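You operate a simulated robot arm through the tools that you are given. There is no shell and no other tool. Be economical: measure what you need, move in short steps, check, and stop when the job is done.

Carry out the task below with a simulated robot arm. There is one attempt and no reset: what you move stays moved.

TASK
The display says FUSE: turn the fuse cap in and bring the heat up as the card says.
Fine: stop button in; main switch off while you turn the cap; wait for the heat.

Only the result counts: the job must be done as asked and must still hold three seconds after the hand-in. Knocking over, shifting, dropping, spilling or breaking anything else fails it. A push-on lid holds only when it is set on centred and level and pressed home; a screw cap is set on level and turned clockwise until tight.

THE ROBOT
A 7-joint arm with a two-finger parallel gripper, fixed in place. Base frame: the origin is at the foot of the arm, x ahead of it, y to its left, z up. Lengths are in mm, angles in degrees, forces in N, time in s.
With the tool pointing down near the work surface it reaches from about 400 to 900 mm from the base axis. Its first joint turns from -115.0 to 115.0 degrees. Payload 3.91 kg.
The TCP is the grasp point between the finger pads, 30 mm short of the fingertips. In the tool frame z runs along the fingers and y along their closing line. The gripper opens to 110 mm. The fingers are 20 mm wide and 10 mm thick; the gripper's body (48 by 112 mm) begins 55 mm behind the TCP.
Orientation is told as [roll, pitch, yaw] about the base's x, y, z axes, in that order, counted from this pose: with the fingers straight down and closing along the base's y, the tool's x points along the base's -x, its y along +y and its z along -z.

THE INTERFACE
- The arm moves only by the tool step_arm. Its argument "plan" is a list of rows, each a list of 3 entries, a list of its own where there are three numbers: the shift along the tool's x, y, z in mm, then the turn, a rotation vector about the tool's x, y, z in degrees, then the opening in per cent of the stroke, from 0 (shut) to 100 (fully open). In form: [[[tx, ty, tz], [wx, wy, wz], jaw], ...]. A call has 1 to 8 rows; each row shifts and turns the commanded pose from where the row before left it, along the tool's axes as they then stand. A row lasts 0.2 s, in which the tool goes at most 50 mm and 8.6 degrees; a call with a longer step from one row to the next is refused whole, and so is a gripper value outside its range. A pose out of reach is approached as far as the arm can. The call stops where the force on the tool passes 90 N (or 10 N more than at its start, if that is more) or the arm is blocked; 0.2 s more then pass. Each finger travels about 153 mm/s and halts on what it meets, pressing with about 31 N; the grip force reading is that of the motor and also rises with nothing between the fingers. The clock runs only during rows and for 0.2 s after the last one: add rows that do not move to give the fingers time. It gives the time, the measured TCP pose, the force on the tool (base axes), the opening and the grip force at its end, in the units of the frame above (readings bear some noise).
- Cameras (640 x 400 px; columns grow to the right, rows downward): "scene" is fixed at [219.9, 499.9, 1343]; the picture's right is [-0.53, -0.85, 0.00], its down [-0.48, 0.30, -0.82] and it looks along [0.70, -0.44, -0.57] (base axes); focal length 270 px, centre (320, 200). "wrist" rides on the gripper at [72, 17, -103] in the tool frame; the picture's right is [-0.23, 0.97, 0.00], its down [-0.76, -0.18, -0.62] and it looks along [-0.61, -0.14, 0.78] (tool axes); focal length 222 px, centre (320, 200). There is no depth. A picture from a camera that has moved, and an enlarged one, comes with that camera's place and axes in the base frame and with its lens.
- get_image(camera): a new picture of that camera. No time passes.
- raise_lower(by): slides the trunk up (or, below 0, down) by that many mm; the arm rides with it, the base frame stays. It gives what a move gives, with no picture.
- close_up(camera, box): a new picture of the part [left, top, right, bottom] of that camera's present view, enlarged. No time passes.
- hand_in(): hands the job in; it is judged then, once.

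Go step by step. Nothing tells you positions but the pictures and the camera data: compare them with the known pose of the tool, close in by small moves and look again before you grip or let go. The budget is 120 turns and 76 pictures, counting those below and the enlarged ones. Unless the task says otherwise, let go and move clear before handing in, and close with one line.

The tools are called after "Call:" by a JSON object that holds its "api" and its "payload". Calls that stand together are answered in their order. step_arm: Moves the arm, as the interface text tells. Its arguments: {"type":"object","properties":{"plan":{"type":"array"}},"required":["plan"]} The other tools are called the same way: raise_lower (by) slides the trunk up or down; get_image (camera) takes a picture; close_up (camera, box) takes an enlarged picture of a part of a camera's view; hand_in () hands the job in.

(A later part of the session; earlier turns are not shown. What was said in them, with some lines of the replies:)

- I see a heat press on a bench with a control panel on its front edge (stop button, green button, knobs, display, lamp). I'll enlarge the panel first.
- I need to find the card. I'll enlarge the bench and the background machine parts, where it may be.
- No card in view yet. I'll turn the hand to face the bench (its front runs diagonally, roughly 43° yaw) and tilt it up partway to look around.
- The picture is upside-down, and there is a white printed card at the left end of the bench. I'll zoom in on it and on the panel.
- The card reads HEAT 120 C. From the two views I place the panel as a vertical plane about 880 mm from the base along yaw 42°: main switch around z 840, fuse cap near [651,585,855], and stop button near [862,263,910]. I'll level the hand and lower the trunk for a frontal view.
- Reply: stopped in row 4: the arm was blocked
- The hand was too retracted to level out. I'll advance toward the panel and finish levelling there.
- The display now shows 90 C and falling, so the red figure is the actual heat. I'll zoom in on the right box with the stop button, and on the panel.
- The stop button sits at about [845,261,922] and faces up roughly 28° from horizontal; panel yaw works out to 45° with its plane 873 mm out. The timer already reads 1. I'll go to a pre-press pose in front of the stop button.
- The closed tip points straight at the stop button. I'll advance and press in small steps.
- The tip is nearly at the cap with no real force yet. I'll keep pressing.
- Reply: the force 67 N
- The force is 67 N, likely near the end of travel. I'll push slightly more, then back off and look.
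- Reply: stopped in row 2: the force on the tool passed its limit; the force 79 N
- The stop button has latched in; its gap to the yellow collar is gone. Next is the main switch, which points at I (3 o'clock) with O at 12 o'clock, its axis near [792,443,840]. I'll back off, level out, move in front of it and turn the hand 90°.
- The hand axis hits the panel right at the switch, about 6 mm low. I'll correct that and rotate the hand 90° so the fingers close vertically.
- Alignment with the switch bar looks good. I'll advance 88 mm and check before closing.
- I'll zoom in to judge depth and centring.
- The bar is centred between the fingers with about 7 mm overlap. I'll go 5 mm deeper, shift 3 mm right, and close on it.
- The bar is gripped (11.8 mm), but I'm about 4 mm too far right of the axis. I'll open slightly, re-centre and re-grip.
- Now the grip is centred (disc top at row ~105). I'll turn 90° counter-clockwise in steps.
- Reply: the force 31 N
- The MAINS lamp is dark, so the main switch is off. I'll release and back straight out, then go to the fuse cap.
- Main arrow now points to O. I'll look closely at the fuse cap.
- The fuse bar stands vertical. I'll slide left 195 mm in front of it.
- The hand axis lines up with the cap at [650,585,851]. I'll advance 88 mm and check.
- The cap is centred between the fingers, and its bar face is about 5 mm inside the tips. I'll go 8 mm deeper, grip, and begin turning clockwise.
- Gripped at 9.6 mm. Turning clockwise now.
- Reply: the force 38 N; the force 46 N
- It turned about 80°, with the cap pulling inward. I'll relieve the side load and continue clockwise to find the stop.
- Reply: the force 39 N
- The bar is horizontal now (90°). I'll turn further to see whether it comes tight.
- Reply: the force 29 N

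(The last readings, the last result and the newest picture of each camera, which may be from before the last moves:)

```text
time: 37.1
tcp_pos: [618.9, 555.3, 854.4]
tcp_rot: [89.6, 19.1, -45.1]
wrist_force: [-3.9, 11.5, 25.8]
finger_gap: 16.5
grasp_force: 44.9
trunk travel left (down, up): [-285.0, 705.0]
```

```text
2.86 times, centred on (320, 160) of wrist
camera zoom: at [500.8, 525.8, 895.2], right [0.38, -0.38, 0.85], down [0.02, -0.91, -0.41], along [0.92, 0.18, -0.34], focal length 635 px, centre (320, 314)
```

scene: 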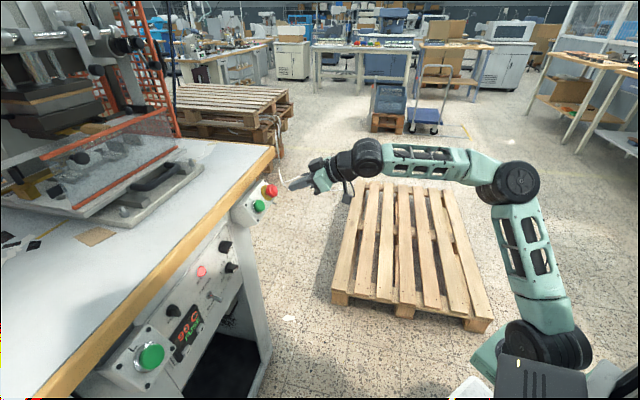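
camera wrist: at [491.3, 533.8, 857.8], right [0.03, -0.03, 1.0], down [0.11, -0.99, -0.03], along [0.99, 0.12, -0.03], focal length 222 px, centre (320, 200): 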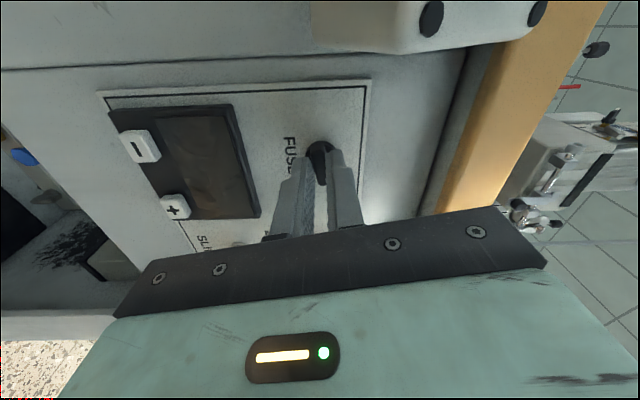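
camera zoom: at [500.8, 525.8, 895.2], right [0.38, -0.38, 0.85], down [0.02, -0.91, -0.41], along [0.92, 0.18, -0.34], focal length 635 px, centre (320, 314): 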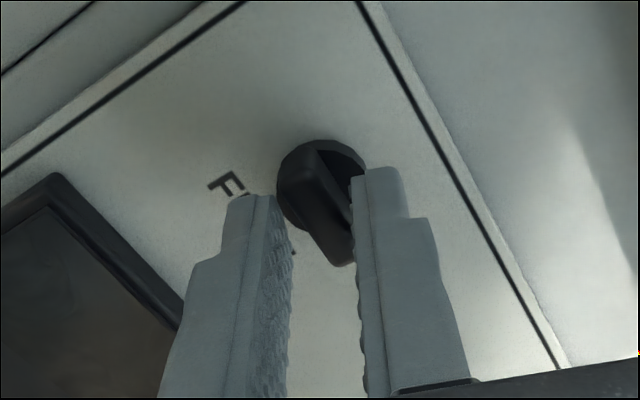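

The bar stopped turning and forced the fingers apart, so the cap is tight at its end stop. I'll open, rotate back clear, and withdraw.

Call:
{"api": "step_arm", "payload": {"plan": [[[0, 0, 0], [0, 0, 0], 35], [[0, 0, 0], [0, 0, 0], 35], [[0, 0, -15], [0, 0, 0], 35], [[0, 0, -40], [0, 0, 0], 35], [[0, 0, -40], [0, 0, 0], 35], [[0, 0, 0], [0, 0, 0], 35]]}}

Call:
{"api": "step_arm", "payload": {"plan": [[[0, 0, 0], [0, 0, -8.5], 35], [[0, 0, 0], [0, 0, -8.5], 35], [[0, 0, 0], [0, 0, -8.5], 35], [[0, 0, 0], [0, 0, -8.5], 35], [[0, 0, 0], [0, 0, -8.5], 35], [[0, 0, 0], [0, 0, -8.5], 35], [[0, 0, 0], [0, 0, -8.5], 35], [[0, 0, 0], [0, 0, -8.5], 35]]}}

Call:
{"api": "step_arm", "payload": {"plan": [[[0, 0, 0], [0, 0, -8.5], 35], [[0, 0, 0], [0, 0, -8.5], 35], [[0, 0, 0], [0, 0, -8.5], 35], [[0, 0, 0], [0, 0, -8.5], 35], [[0, 0, 0], [0, 0, -7.5], 35], [[0, 0, 0], [0, 0, 0], 35]]}}

Call:
{"api": "get_image", "payload": {"camera": "wrist"}}

```text
time: 38.5
tcp_pos: [553.2, 487.5, 853.2]
tcp_rot: [89.4, 19.3, -45.3]
wrist_force: [-0.1, -0.1, -0.4]
finger_gap: 38.5
grasp_force: 0.1
trunk travel left (down, up): [-285.0, 705.0]
```

```text
time: 40.3
tcp_pos: [551.9, 486.4, 853.0]
tcp_rot: [89.2, -48.9, -44.4]
wrist_force: [0.1, -0.3, -0.7]
finger_gap: 38.5
grasp_force: 0.1
trunk travel left (down, up): [-285.0, 705.0]
```

```text
time: 41.7
tcp_pos: [552.5, 487.1, 853.8]
tcp_rot: [-38.1, -89.4, 83.2]
wrist_force: [-0.3, -0.1, -0.5]
finger_gap: 38.7
grasp_force: 0.2
trunk travel left (down, up): [-285.0, 705.0]
```

```text
34 pictures are left
camera wrist: at [466.2, 425.6, 782.6], right [-0.69, 0.69, 0.22], down [-0.31, -0.56, 0.77], along [0.65, 0.46, 0.6], focal length 222 px, centre (320, 200)
```

wrist: 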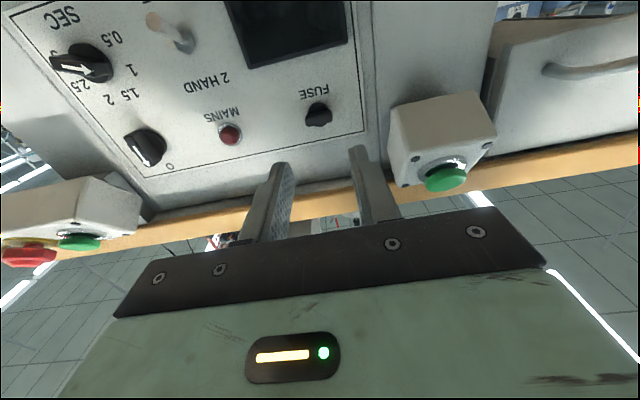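

The fuse bar is now horizontal. I'll go back to the main switch to turn it on.

Call:
{"api": "step_arm", "payload": {"plan": [[[2, -39, 0], [0, 0, 0], 35], [[2, -39, 0], [0, 0, 0], 35], [[3, -39, 0], [0, 0, 0], 35], [[2, -40, 0], [0, 0, 0], 35], [[3, -40, 0], [0, 0, 0], 35], [[0, 0, 0], [0, 0, 0], 35]]}}

Call:
{"api": "step_arm", "payload": {"plan": [[[0, 0, 30], [0, 0, 0], 35], [[0, 0, 30], [0, 0, 0], 35], [[0, 0, 20], [0, 0, 0], 35], [[0, 0, 8], [0, 0, 0], 35], [[0, 0, 0], [0, 0, 0], 35]]}}

Call:
{"api": "close_up", "payload": {"camera": "wrist", "box": [220, 90, 420, 230]}}

```text
time: 43.1
tcp_pos: [693.9, 346.8, 839.2]
tcp_rot: [-28.4, -89.4, 73.4]
wrist_force: [0.2, 0.6, 0.4]
finger_gap: 38.6
grasp_force: 0.1
trunk travel left (down, up): [-285.0, 705.0]
```

```text
time: 44.3
tcp_pos: [756.1, 409.2, 841.2]
tcp_rot: [-30.8, -89.3, 75.9]
wrist_force: [0.6, 0.6, -0.7]
finger_gap: 38.3
grasp_force: 0.1
trunk travel left (down, up): [-285.0, 705.0]
```

```text
2.86 times, centred on (320, 160) of wrist
camera zoom: at [669.2, 347.5, 770.0], right [-0.69, 0.69, 0.22], down [-0.31, -0.56, 0.77], along [0.66, 0.46, 0.6], focal length 635 px, centre (320, 314)
```

zoom: 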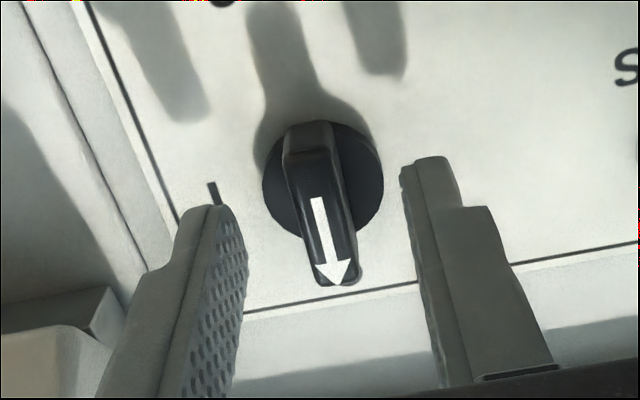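

Well aligned. I'll go 10 mm deeper, grip and turn 90° clockwise to I.

Call:
{"api": "step_arm", "payload": {"plan": [[[0, 0, 10], [0, 0, 0], 35], [[0, 0, 0], [0, 0, 0], 15], [[0, 0, 0], [0, 0, 0], 0], [[0, 0, 0], [0, 0, 0], 0]]}}

Call:
{"api": "step_arm", "payload": {"plan": [[[0, 0, 0], [0, 0, 8.2], 0], [[0, 0, 0], [0, 0, 8.2], 0], [[0, 0, 0], [0, 0, 8.2], 0], [[0, 0, 0], [0, 0, 8.2], 0], [[0, 0, 0], [0, 0, 8.2], 0], [[0, 0, 0], [0, 0, 0], 0]]}}

Call:
{"api": "step_arm", "payload": {"plan": [[[0, 0, 0], [0, 0, 8.2], 0], [[0, 0, 0], [0, 0, 8.2], 0], [[0, 0, 0], [0, 0, 8.2], 0], [[0, 0, 0], [0, 0, 8.2], 0], [[0, 0, 0], [0, 0, 8.2], 0], [[0, 0, 0], [0, 0, 8.2], 0], [[0, 0, 0], [0, 0, 0], 0]]}}

Call:
{"api": "get_image", "payload": {"camera": "wrist"}}

```text
time: 45.3
tcp_pos: [762.8, 415.7, 842.0]
tcp_rot: [-29.7, -89.4, 74.6]
wrist_force: [0.6, 1.2, 0.8]
finger_gap: 11.9
grasp_force: 45.1
trunk travel left (down, up): [-285.0, 705.0]
```

```text
time: 46.7
tcp_pos: [760.1, 417.7, 840.9]
tcp_rot: [89.4, -49.2, -44.6]
wrist_force: [14.1, 14.9, 9.7]
finger_gap: 11.8
grasp_force: 45.3
trunk travel left (down, up): [-285.0, 705.0]
```

```text
time: 48.3
tcp_pos: [760.5, 417.9, 844.3]
tcp_rot: [89.6, -0.1, -45.0]
wrist_force: [6.2, 15.4, 27.2]
finger_gap: 11.6
grasp_force: 45.2
trunk travel left (down, up): [-285.0, 705.0]
```

```text
32 pictures are left
camera wrist: at [635.0, 396.7, 861.8], right [0.16, -0.16, 0.97], down [0.1, -0.98, -0.17], along [0.98, 0.12, -0.14], focal length 222 px, centre (320, 200)
```

wrist: 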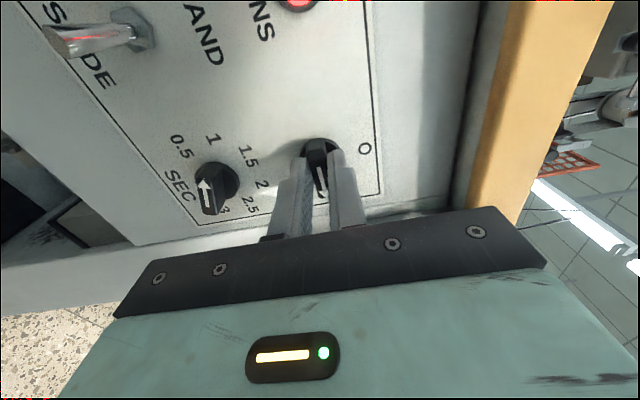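

The MAINS lamp is lit again. I'll release, withdraw, turn the hand back and look at the display.

Call:
{"api": "step_arm", "payload": {"plan": [[[0, 0, 0], [0, 0, 0], 35], [[0, 0, 0], [0, 0, 0], 35], [[0, 0, -20], [0, 0, 0], 35], [[0, 0, -40], [0, 0, 0], 35], [[0, 0, -40], [0, 0, 0], 35], [[0, 0, 0], [0, 0, 0], 0]]}}

Call:
{"api": "step_arm", "payload": {"plan": [[[0, 0, 0], [0, 0, -8.2], 0], [[0, 0, 0], [0, 0, -8.2], 0], [[0, 0, 0], [0, 0, -8.2], 0], [[0, 0, 0], [0, 0, -8.2], 0], [[0, 0, 0], [0, 0, -8.2], 0], [[0, 0, 0], [0, 0, -8.2], 0], [[0, 0, 0], [0, 0, -8.2], 0], [[0, 0, 0], [0, 0, -8.2], 0]]}}

Call:
{"api": "step_arm", "payload": {"plan": [[[0, 0, 0], [0, 0, -8.2], 0], [[0, 0, 0], [0, 0, -8.2], 0], [[0, 0, 0], [0, 0, -8.2], 0], [[45, 5, 0], [0, 0, 0], 0], [[0, 45, 0], [0, 0, 0], 0], [[0, 45, 0], [0, 0, 0], 0], [[0, 0, 0], [0, 0, 0], 0]]}}

Call:
{"api": "get_image", "payload": {"camera": "wrist"}}

Call:
{"api": "close_up", "payload": {"camera": "scene", "box": [130, 280, 230, 350]}}

```text
time: 49.7
tcp_pos: [690.1, 347.4, 844.4]
tcp_rot: [89.5, -0.1, -45.0]
wrist_force: [0.3, 0.0, 0.3]
finger_gap: 0.2
grasp_force: 31.2
trunk travel left (down, up): [-285.0, 705.0]
```

```text
time: 51.5
tcp_pos: [690.1, 348.5, 841.4]
tcp_rot: [88.7, -65.8, -43.9]
wrist_force: [-0.5, -0.1, -0.3]
finger_gap: 0.1
grasp_force: 30.7
trunk travel left (down, up): [-285.0, 705.0]
```

```text
time: 53.1
tcp_pos: [623.4, 413.7, 789.9]
tcp_rot: [-31.3, -89.4, 76.2]
wrist_force: [-0.1, 1.0, 0.2]
finger_gap: 0.4
grasp_force: 30.9
trunk travel left (down, up): [-285.0, 705.0]
```

```text
31 pictures are left
camera wrist: at [537.5, 351.8, 721.6], right [-0.69, 0.69, 0.22], down [-0.31, -0.56, 0.77], along [0.66, 0.46, 0.6], focal length 222 px, centre (320, 200)
```

wrist: 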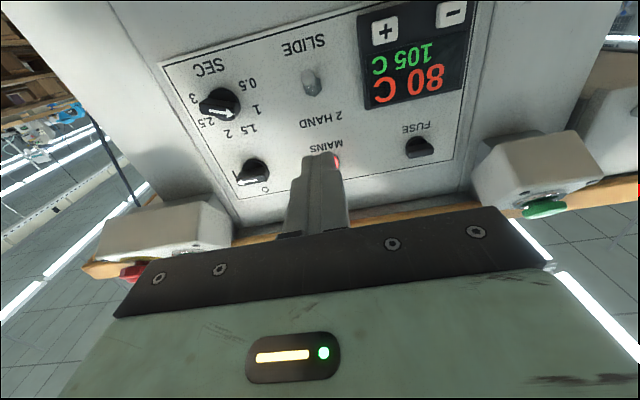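

```text
5.71 times, centred on (180, 315) of scene
camera zoom: at [219.9, 499.9, 1343.0], right [-0.53, -0.85, 0.0], down [-0.48, 0.3, -0.82], along [0.7, -0.44, -0.57], focal length 1541 px, centre (1120, -457)
```

zoom: 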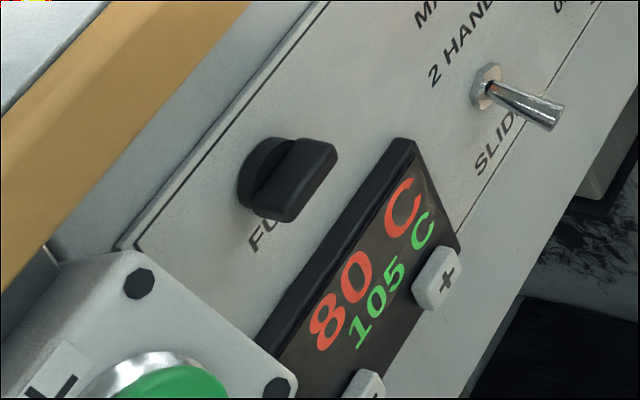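

Display: actual 80 C, setpoint 105 C. The "+" button is at about [664,550,736]. I'll bring the closed tip in front of it.

Call:
{"api": "step_arm", "payload": {"plan": [[[27, 34, 0], [0, 0, 0], 0], [[27, 34, 0], [0, 0, 0], 0], [[0, 0, 30], [0, 0, 0], 0], [[0, 0, 20], [0, 0, 0], 0], [[0, 0, 0], [0, 0, 0], 0]]}}

Call:
{"api": "get_image", "payload": {"camera": "wrist"}}

Call:
{"api": "close_up", "payload": {"camera": "scene", "box": [130, 280, 230, 350]}}

```text
time: 54.3
tcp_pos: [609.4, 494.9, 738.9]
tcp_rot: [-31.6, -89.4, 76.7]
wrist_force: [0.1, -0.5, -0.4]
finger_gap: 0.1
grasp_force: 30.7
trunk travel left (down, up): [-285.0, 705.0]
```

```text
29 pictures are left
camera wrist: at [523.9, 434.3, 669.2], right [-0.69, 0.69, 0.22], down [-0.31, -0.56, 0.77], along [0.65, 0.46, 0.6], focal length 222 px, centre (320, 200)
```

wrist: 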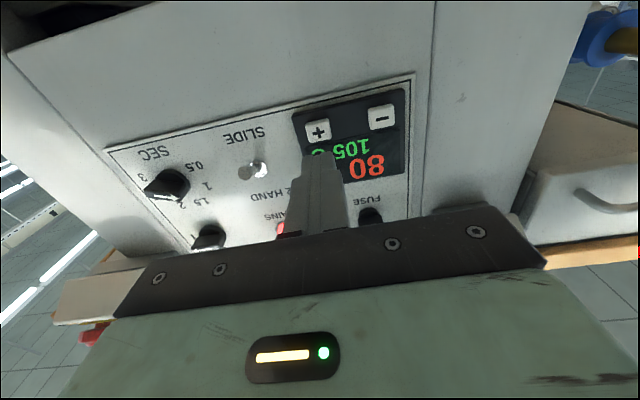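

```text
5.71 times, centred on (180, 315) of scene
camera zoom: at [219.9, 499.9, 1343.0], right [-0.53, -0.85, 0.0], down [-0.48, 0.3, -0.82], along [0.7, -0.44, -0.57], focal length 1541 px, centre (1120, -457)
```

zoom: 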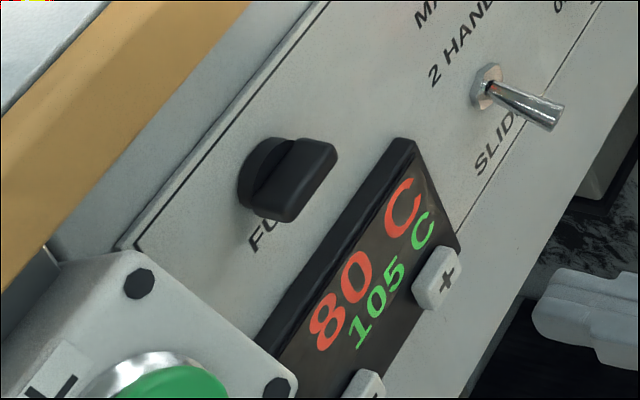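

Tip is about 4 mm high and 47 mm short of the "+" face. I'll approach gently.

Call:
{"api": "step_arm", "payload": {"plan": [[[4, 0, 20], [0, 0, 0], 0], [[0, 0, 18], [0, 0, 0], 0], [[0, 0, 0], [0, 0, 0], 0]]}}

Call:
{"api": "close_up", "payload": {"camera": "scene", "box": [130, 280, 230, 350]}}

Call:
{"api": "close_up", "payload": {"camera": "wrist", "box": [260, 90, 420, 200]}}

```text
time: 55.1
tcp_pos: [636.7, 522.0, 736.5]
tcp_rot: [-30.9, -89.4, 75.9]
wrist_force: [0.2, -0.3, 0.0]
finger_gap: 0.2
grasp_force: 30.7
trunk travel left (down, up): [-285.0, 705.0]
```

```text
5.71 times, centred on (180, 315) of scene
camera zoom: at [219.9, 499.9, 1343.0], right [-0.53, -0.85, 0.0], down [-0.48, 0.3, -0.82], along [0.7, -0.44, -0.57], focal length 1541 px, centre (1120, -457)
```

zoom: 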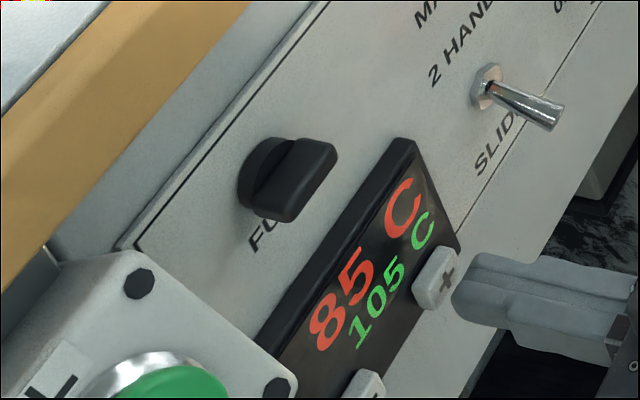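

```text
3.64 times, centred on (340, 145) of wrist
camera zoom: at [550.8, 460.4, 665.6], right [-0.69, 0.69, 0.22], down [-0.31, -0.56, 0.77], along [0.66, 0.46, 0.6], focal length 808 px, centre (247, 400)
```

zoom: 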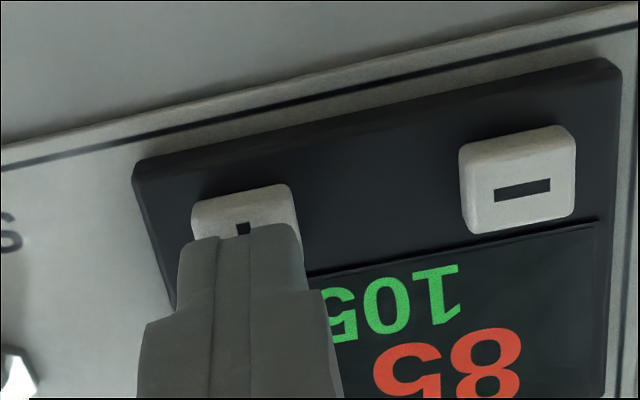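

The actual heat is rising (85 C). I'll press "+" in small steps.

Call:
{"api": "step_arm", "payload": {"plan": [[[0, 0, 3], [0, 0, 0], 0], [[0, 0, 3], [0, 0, 0], 0], [[0, 0, 2], [0, 0, 0], 0], [[0, 0, 0], [0, 0, 0], 0]]}}

Call:
{"api": "close_up", "payload": {"camera": "scene", "box": [130, 280, 230, 350]}}

```text
time: 56.1
tcp_pos: [642.0, 526.7, 737.1]
tcp_rot: [-31.1, -89.5, 76.0]
wrist_force: [1.2, 0.4, -0.2]
finger_gap: 0.0
grasp_force: 30.9
trunk travel left (down, up): [-285.0, 705.0]
```

```text
5.71 times, centred on (180, 315) of scene
camera zoom: at [219.9, 499.9, 1343.0], right [-0.53, -0.85, 0.0], down [-0.48, 0.3, -0.82], along [0.7, -0.44, -0.57], focal length 1541 px, centre (1120, -457)
```

zoom: 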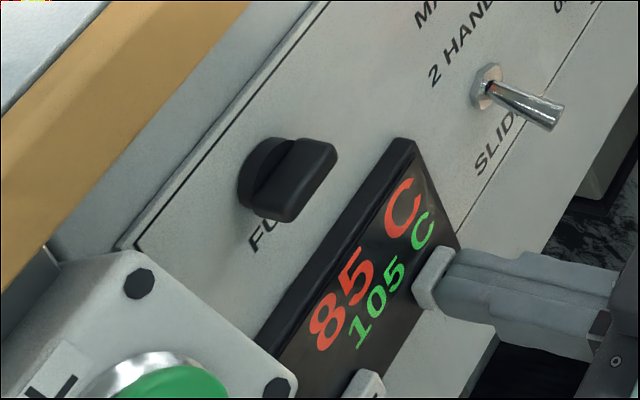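

Call:
{"api": "step_arm", "payload": {"plan": [[[0, 0, 2], [0, 0, 0], 0], [[0, 0, 2], [0, 0, 0], 0], [[0, 0, 0], [0, 0, 0], 0]]}}

Call:
{"api": "close_up", "payload": {"camera": "scene", "box": [130, 280, 230, 350]}}

```text
time: 56.9
tcp_pos: [645.7, 531.4, 737.2]
tcp_rot: [-29.8, -89.4, 74.8]
wrist_force: [-1.8, -3.2, 1.7]
finger_gap: 0.0
grasp_force: 31.0
trunk travel left (down, up): [-285.0, 705.0]
```

```text
5.71 times, centred on (180, 315) of scene
camera zoom: at [219.9, 499.9, 1343.0], right [-0.53, -0.85, 0.0], down [-0.48, 0.3, -0.82], along [0.7, -0.44, -0.57], focal length 1541 px, centre (1120, -457)
```

zoom: 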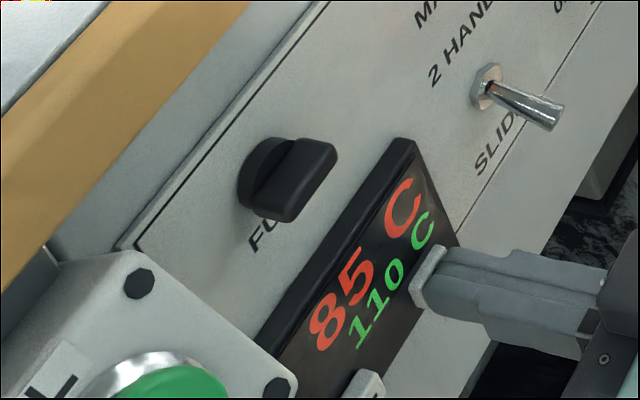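

The setpoint moved to 110, so each press adds 5. I'll release and press again.

Call:
{"api": "step_arm", "payload": {"plan": [[[0, 0, -8], [0, 0, 0], 0], [[0, 0, 0], [0, 0, 0], 0], [[0, 0, 8], [0, 0, 0], 0], [[0, 0, 0], [0, 0, 0], 0]]}}

Call:
{"api": "close_up", "payload": {"camera": "scene", "box": [130, 280, 230, 350]}}

```text
time: 57.9
tcp_pos: [645.8, 530.7, 736.2]
tcp_rot: [-31.7, -89.4, 76.7]
wrist_force: [-2.0, -4.9, 1.7]
finger_gap: 0.0
grasp_force: 31.4
trunk travel left (down, up): [-285.0, 705.0]
```

```text
5.71 times, centred on (180, 315) of scene
camera zoom: at [219.9, 499.9, 1343.0], right [-0.53, -0.85, 0.0], down [-0.48, 0.3, -0.82], along [0.7, -0.44, -0.57], focal length 1541 px, centre (1120, -457)
```

zoom: 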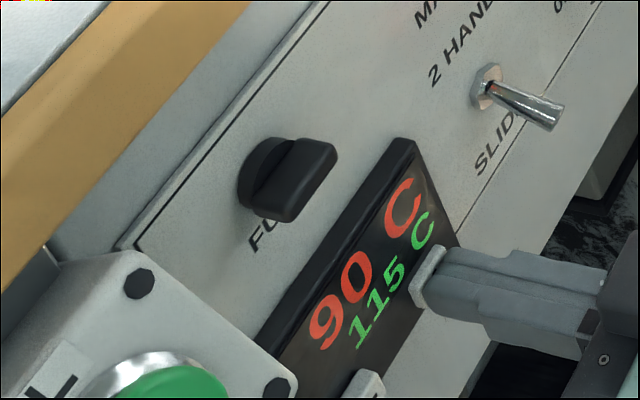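

The setpoint is 115. One more press.

Call:
{"api": "step_arm", "payload": {"plan": [[[0, 0, -8], [0, 0, 0], 0], [[0, 0, 0], [0, 0, 0], 0], [[0, 0, 8], [0, 0, 0], 0], [[0, 0, 0], [0, 0, 0], 0]]}}

Call:
{"api": "step_arm", "payload": {"plan": [[[0, 0, -20], [0, 0, 0], 0], [[0, 0, -45], [0, 0, 0], 0], [[0, 0, -45], [0, 0, 0], 0], [[0, 0, -30], [0, 0, 0], 0], [[0, 0, 0], [0, 0, 0], 0], [[0, 0, 0], [0, 0, 0], 0], [[0, 0, 0], [0, 0, 0], 0], [[0, 0, 0], [0, 0, 0], 0]]}}

Call:
{"api": "close_up", "payload": {"camera": "scene", "box": [130, 280, 230, 350]}}

```text
time: 58.9
tcp_pos: [645.8, 532.2, 738.2]
tcp_rot: [-30.8, -89.4, 75.8]
wrist_force: [-4.6, -2.6, 0.0]
finger_gap: 0.0
grasp_force: 30.8
trunk travel left (down, up): [-285.0, 705.0]
```

```text
time: 60.7
tcp_pos: [546.5, 432.9, 737.3]
tcp_rot: [-30.5, -89.4, 75.5]
wrist_force: [0.8, -0.6, -0.7]
finger_gap: 0.0
grasp_force: 31.0
trunk travel left (down, up): [-285.0, 705.0]
```

```text
5.71 times, centred on (180, 315) of scene
camera zoom: at [219.9, 499.9, 1343.0], right [-0.53, -0.85, 0.0], down [-0.48, 0.3, -0.82], along [0.7, -0.44, -0.57], focal length 1541 px, centre (1120, -457)
```

zoom: 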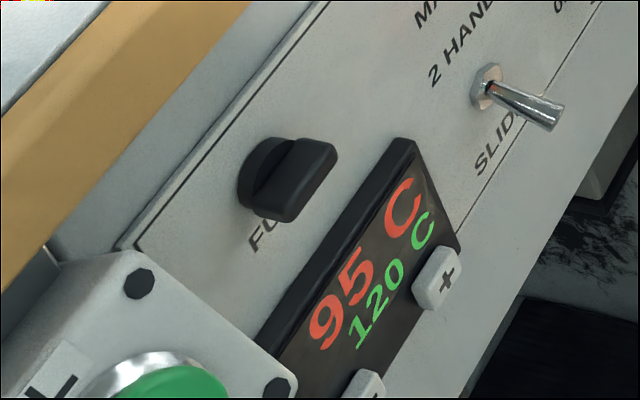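

The setpoint is 120 and the hand is clear. Now I wait for the actual heat to reach 120.

Call:
{"api": "step_arm", "payload": {"plan": [[[0, 0, 0], [0, 0, 0], 0], [[0, 0, 0], [0, 0, 0], 0], [[0, 0, 0], [0, 0, 0], 0], [[0, 0, 0], [0, 0, 0], 0], [[0, 0, 0], [0, 0, 0], 0], [[0, 0, 0], [0, 0, 0], 0], [[0, 0, 0], [0, 0, 0], 0], [[0, 0, 0], [0, 0, 0], 0]]}}

Call:
{"api": "step_arm", "payload": {"plan": [[[0, 0, 0], [0, 0, 0], 0], [[0, 0, 0], [0, 0, 0], 0], [[0, 0, 0], [0, 0, 0], 0], [[0, 0, 0], [0, 0, 0], 0], [[0, 0, 0], [0, 0, 0], 0], [[0, 0, 0], [0, 0, 0], 0], [[0, 0, 0], [0, 0, 0], 0], [[0, 0, 0], [0, 0, 0], 0]]}}

Call:
{"api": "step_arm", "payload": {"plan": [[[0, 0, 0], [0, 0, 0], 0], [[0, 0, 0], [0, 0, 0], 0], [[0, 0, 0], [0, 0, 0], 0], [[0, 0, 0], [0, 0, 0], 0], [[0, 0, 0], [0, 0, 0], 0], [[0, 0, 0], [0, 0, 0], 0], [[0, 0, 0], [0, 0, 0], 0], [[0, 0, 0], [0, 0, 0], 0]]}}

Call:
{"api": "step_arm", "payload": {"plan": [[[0, 0, 0], [0, 0, 0], 0], [[0, 0, 0], [0, 0, 0], 0], [[0, 0, 0], [0, 0, 0], 0], [[0, 0, 0], [0, 0, 0], 0], [[0, 0, 0], [0, 0, 0], 0], [[0, 0, 0], [0, 0, 0], 0], [[0, 0, 0], [0, 0, 0], 0], [[0, 0, 0], [0, 0, 0], 0]]}}

Call:
{"api": "step_arm", "payload": {"plan": [[[0, 0, 0], [0, 0, 0], 0], [[0, 0, 0], [0, 0, 0], 0], [[0, 0, 0], [0, 0, 0], 0], [[0, 0, 0], [0, 0, 0], 0], [[0, 0, 0], [0, 0, 0], 0], [[0, 0, 0], [0, 0, 0], 0], [[0, 0, 0], [0, 0, 0], 0], [[0, 0, 0], [0, 0, 0], 0]]}}

Call:
{"api": "step_arm", "payload": {"plan": [[[0, 0, 0], [0, 0, 0], 0], [[0, 0, 0], [0, 0, 0], 0], [[0, 0, 0], [0, 0, 0], 0], [[0, 0, 0], [0, 0, 0], 0], [[0, 0, 0], [0, 0, 0], 0], [[0, 0, 0], [0, 0, 0], 0], [[0, 0, 0], [0, 0, 0], 0], [[0, 0, 0], [0, 0, 0], 0]]}}

Call:
{"api": "close_up", "payload": {"camera": "scene", "box": [130, 170, 300, 350]}}

```text
time: 62.5
tcp_pos: [547.1, 434.2, 737.3]
tcp_rot: [-30.6, -89.4, 75.4]
wrist_force: [-0.8, -0.8, 0.0]
finger_gap: 0.3
grasp_force: 30.8
trunk travel left (down, up): [-285.0, 705.0]
```

```text
time: 64.3
tcp_pos: [547.7, 432.0, 738.4]
tcp_rot: [-30.5, -89.4, 75.5]
wrist_force: [0.2, 1.0, 0.6]
finger_gap: 0.0
grasp_force: 30.9
trunk travel left (down, up): [-285.0, 705.0]
```

```text
time: 66.1
tcp_pos: [546.9, 433.3, 737.7]
tcp_rot: [-30.5, -89.4, 75.5]
wrist_force: [-0.1, -0.1, 0.0]
finger_gap: 0.0
grasp_force: 30.9
trunk travel left (down, up): [-285.0, 705.0]
```

```text
time: 67.9
tcp_pos: [547.8, 432.2, 737.7]
tcp_rot: [-30.5, -89.4, 75.4]
wrist_force: [-0.2, 0.6, -0.3]
finger_gap: 0.0
grasp_force: 30.6
trunk travel left (down, up): [-285.0, 705.0]
```

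```text
time: 69.7
tcp_pos: [549.2, 432.9, 736.7]
tcp_rot: [-30.5, -89.4, 75.3]
wrist_force: [-0.5, -0.1, -0.6]
finger_gap: 0.0
grasp_force: 30.8
trunk travel left (down, up): [-285.0, 705.0]
```

```text
time: 71.5
tcp_pos: [547.9, 433.0, 737.8]
tcp_rot: [-30.4, -89.4, 75.4]
wrist_force: [-0.4, 0.0, -0.4]
finger_gap: 0.0
grasp_force: 31.2
trunk travel left (down, up): [-285.0, 705.0]
```

```text
2.22 times, centred on (215, 260) of scene
camera zoom: at [219.9, 499.9, 1343.0], right [-0.53, -0.85, 0.0], down [-0.48, 0.3, -0.82], along [0.7, -0.44, -0.57], focal length 599 px, centre (553, 67)
```

zoom: 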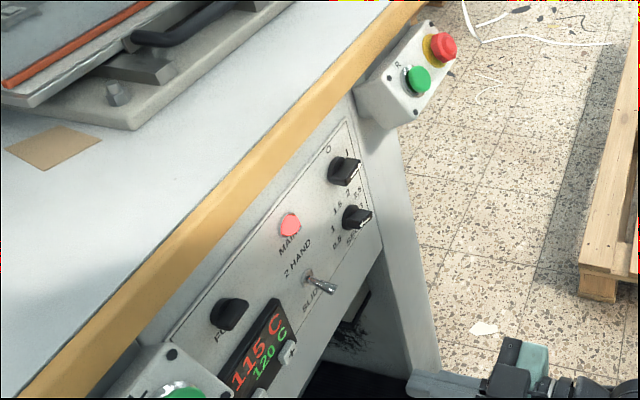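

It reads 115 C and is still rising. I'll wait a little longer.

Call:
{"api": "step_arm", "payload": {"plan": [[[0, 0, 0], [0, 0, 0], 0], [[0, 0, 0], [0, 0, 0], 0], [[0, 0, 0], [0, 0, 0], 0], [[0, 0, 0], [0, 0, 0], 0], [[0, 0, 0], [0, 0, 0], 0], [[0, 0, 0], [0, 0, 0], 0], [[0, 0, 0], [0, 0, 0], 0], [[0, 0, 0], [0, 0, 0], 0]]}}

Call:
{"api": "step_arm", "payload": {"plan": [[[0, 0, 0], [0, 0, 0], 0], [[0, 0, 0], [0, 0, 0], 0], [[0, 0, 0], [0, 0, 0], 0], [[0, 0, 0], [0, 0, 0], 0], [[0, 0, 0], [0, 0, 0], 0], [[0, 0, 0], [0, 0, 0], 0], [[0, 0, 0], [0, 0, 0], 0], [[0, 0, 0], [0, 0, 0], 0]]}}

Call:
{"api": "step_arm", "payload": {"plan": [[[0, 0, 0], [0, 0, 0], 0], [[0, 0, 0], [0, 0, 0], 0], [[0, 0, 0], [0, 0, 0], 0], [[0, 0, 0], [0, 0, 0], 0], [[0, 0, 0], [0, 0, 0], 0], [[0, 0, 0], [0, 0, 0], 0], [[0, 0, 0], [0, 0, 0], 0], [[0, 0, 0], [0, 0, 0], 0]]}}

Call:
{"api": "close_up", "payload": {"camera": "scene", "box": [130, 280, 230, 350]}}

Call:
{"api": "close_up", "payload": {"camera": "scene", "box": [200, 170, 300, 240]}}

```text
time: 73.3
tcp_pos: [548.7, 431.7, 737.0]
tcp_rot: [-30.6, -89.3, 75.4]
wrist_force: [0.6, 0.3, 0.5]
finger_gap: 0.3
grasp_force: 31.3
trunk travel left (down, up): [-285.0, 705.0]
```

```text
time: 75.1
tcp_pos: [547.5, 433.5, 737.4]
tcp_rot: [-30.5, -89.3, 75.5]
wrist_force: [-0.5, -0.1, 0.0]
finger_gap: 0.0
grasp_force: 30.9
trunk travel left (down, up): [-285.0, 705.0]
```

```text
time: 76.9
tcp_pos: [547.8, 434.1, 739.0]
tcp_rot: [-30.6, -89.4, 75.5]
wrist_force: [0.3, -0.1, 0.3]
finger_gap: 0.1
grasp_force: 31.3
trunk travel left (down, up): [-285.0, 705.0]
```

```text
5.71 times, centred on (180, 315) of scene
camera zoom: at [219.9, 499.9, 1343.0], right [-0.53, -0.85, 0.0], down [-0.48, 0.3, -0.82], along [0.7, -0.44, -0.57], focal length 1541 px, centre (1120, -457)
```

zoom: 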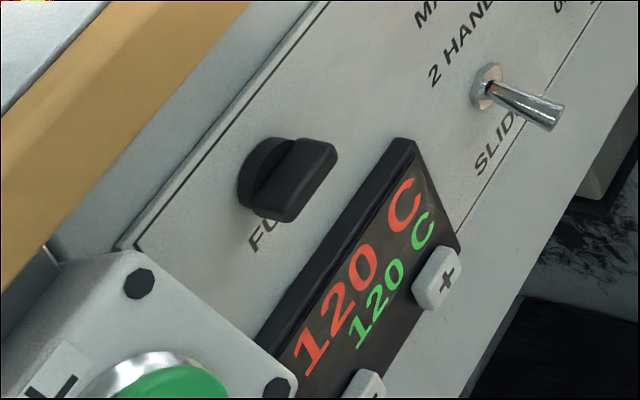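

```text
5.71 times, centred on (250, 205) of scene
camera zoom: at [219.9, 499.9, 1343.0], right [-0.53, -0.85, 0.0], down [-0.48, 0.3, -0.82], along [0.7, -0.44, -0.57], focal length 1541 px, centre (720, 171)
```

zoom: 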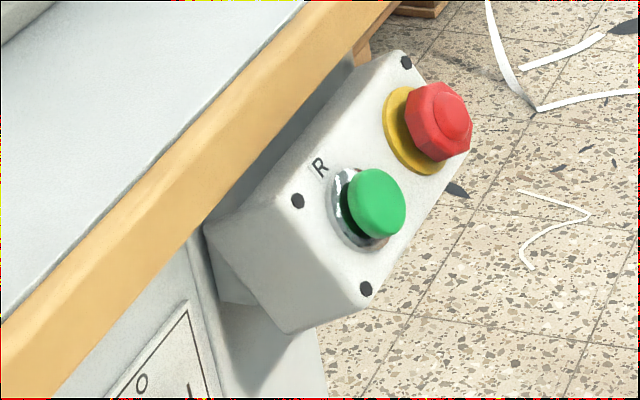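

It shows 120/120, with the stop button still in. I'll wait a few more seconds to let it settle, then hand in.

Call:
{"api": "step_arm", "payload": {"plan": [[[0, 0, 0], [0, 0, 0], 0], [[0, 0, 0], [0, 0, 0], 0], [[0, 0, 0], [0, 0, 0], 0], [[0, 0, 0], [0, 0, 0], 0], [[0, 0, 0], [0, 0, 0], 0], [[0, 0, 0], [0, 0, 0], 0], [[0, 0, 0], [0, 0, 0], 0], [[0, 0, 0], [0, 0, 0], 0]]}}

Call:
{"api": "step_arm", "payload": {"plan": [[[0, 0, 0], [0, 0, 0], 0], [[0, 0, 0], [0, 0, 0], 0], [[0, 0, 0], [0, 0, 0], 0], [[0, 0, 0], [0, 0, 0], 0], [[0, 0, 0], [0, 0, 0], 0], [[0, 0, 0], [0, 0, 0], 0], [[0, 0, 0], [0, 0, 0], 0], [[0, 0, 0], [0, 0, 0], 0]]}}

Call:
{"api": "step_arm", "payload": {"plan": [[[0, 0, 0], [0, 0, 0], 0], [[0, 0, 0], [0, 0, 0], 0], [[0, 0, 0], [0, 0, 0], 0], [[0, 0, 0], [0, 0, 0], 0], [[0, 0, 0], [0, 0, 0], 0], [[0, 0, 0], [0, 0, 0], 0], [[0, 0, 0], [0, 0, 0], 0], [[0, 0, 0], [0, 0, 0], 0]]}}

Call:
{"api": "close_up", "payload": {"camera": "scene", "box": [130, 170, 300, 350]}}

```text
time: 78.7
tcp_pos: [547.6, 433.8, 737.9]
tcp_rot: [-30.5, -89.5, 75.4]
wrist_force: [-0.2, -0.1, -0.7]
finger_gap: 0.0
grasp_force: 30.8
trunk travel left (down, up): [-285.0, 705.0]
```

```text
time: 80.5
tcp_pos: [548.7, 432.7, 737.6]
tcp_rot: [-30.5, -89.3, 75.5]
wrist_force: [-0.8, -0.5, -0.2]
finger_gap: 0.0
grasp_force: 30.6
trunk travel left (down, up): [-285.0, 705.0]
```

```text
time: 82.3
tcp_pos: [547.4, 433.5, 738.6]
tcp_rot: [-30.4, -89.4, 75.4]
wrist_force: [0.0, 0.0, -0.7]
finger_gap: 0.1
grasp_force: 31.3
trunk travel left (down, up): [-285.0, 705.0]
```

```text
2.22 times, centred on (215, 260) of scene
camera zoom: at [219.9, 499.9, 1343.0], right [-0.53, -0.85, 0.0], down [-0.48, 0.3, -0.82], along [0.7, -0.44, -0.57], focal length 599 px, centre (553, 67)
```

zoom: 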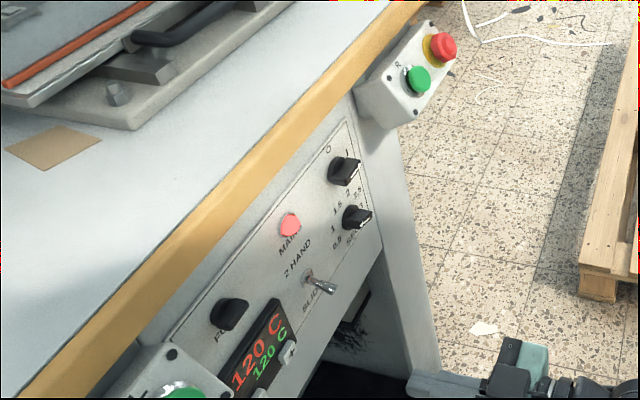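

The heat holds at 120 C with the fuse in, mains on and stop in. Handing in.

Call:
{"api": "hand_in", "payload": {}}

```text
The job is handed in.
```

The fuse cap is turned in tight and the press is holding 120 C, as the card says. The stop button is in, and the main switch was off while I turned the cap and is now back on.
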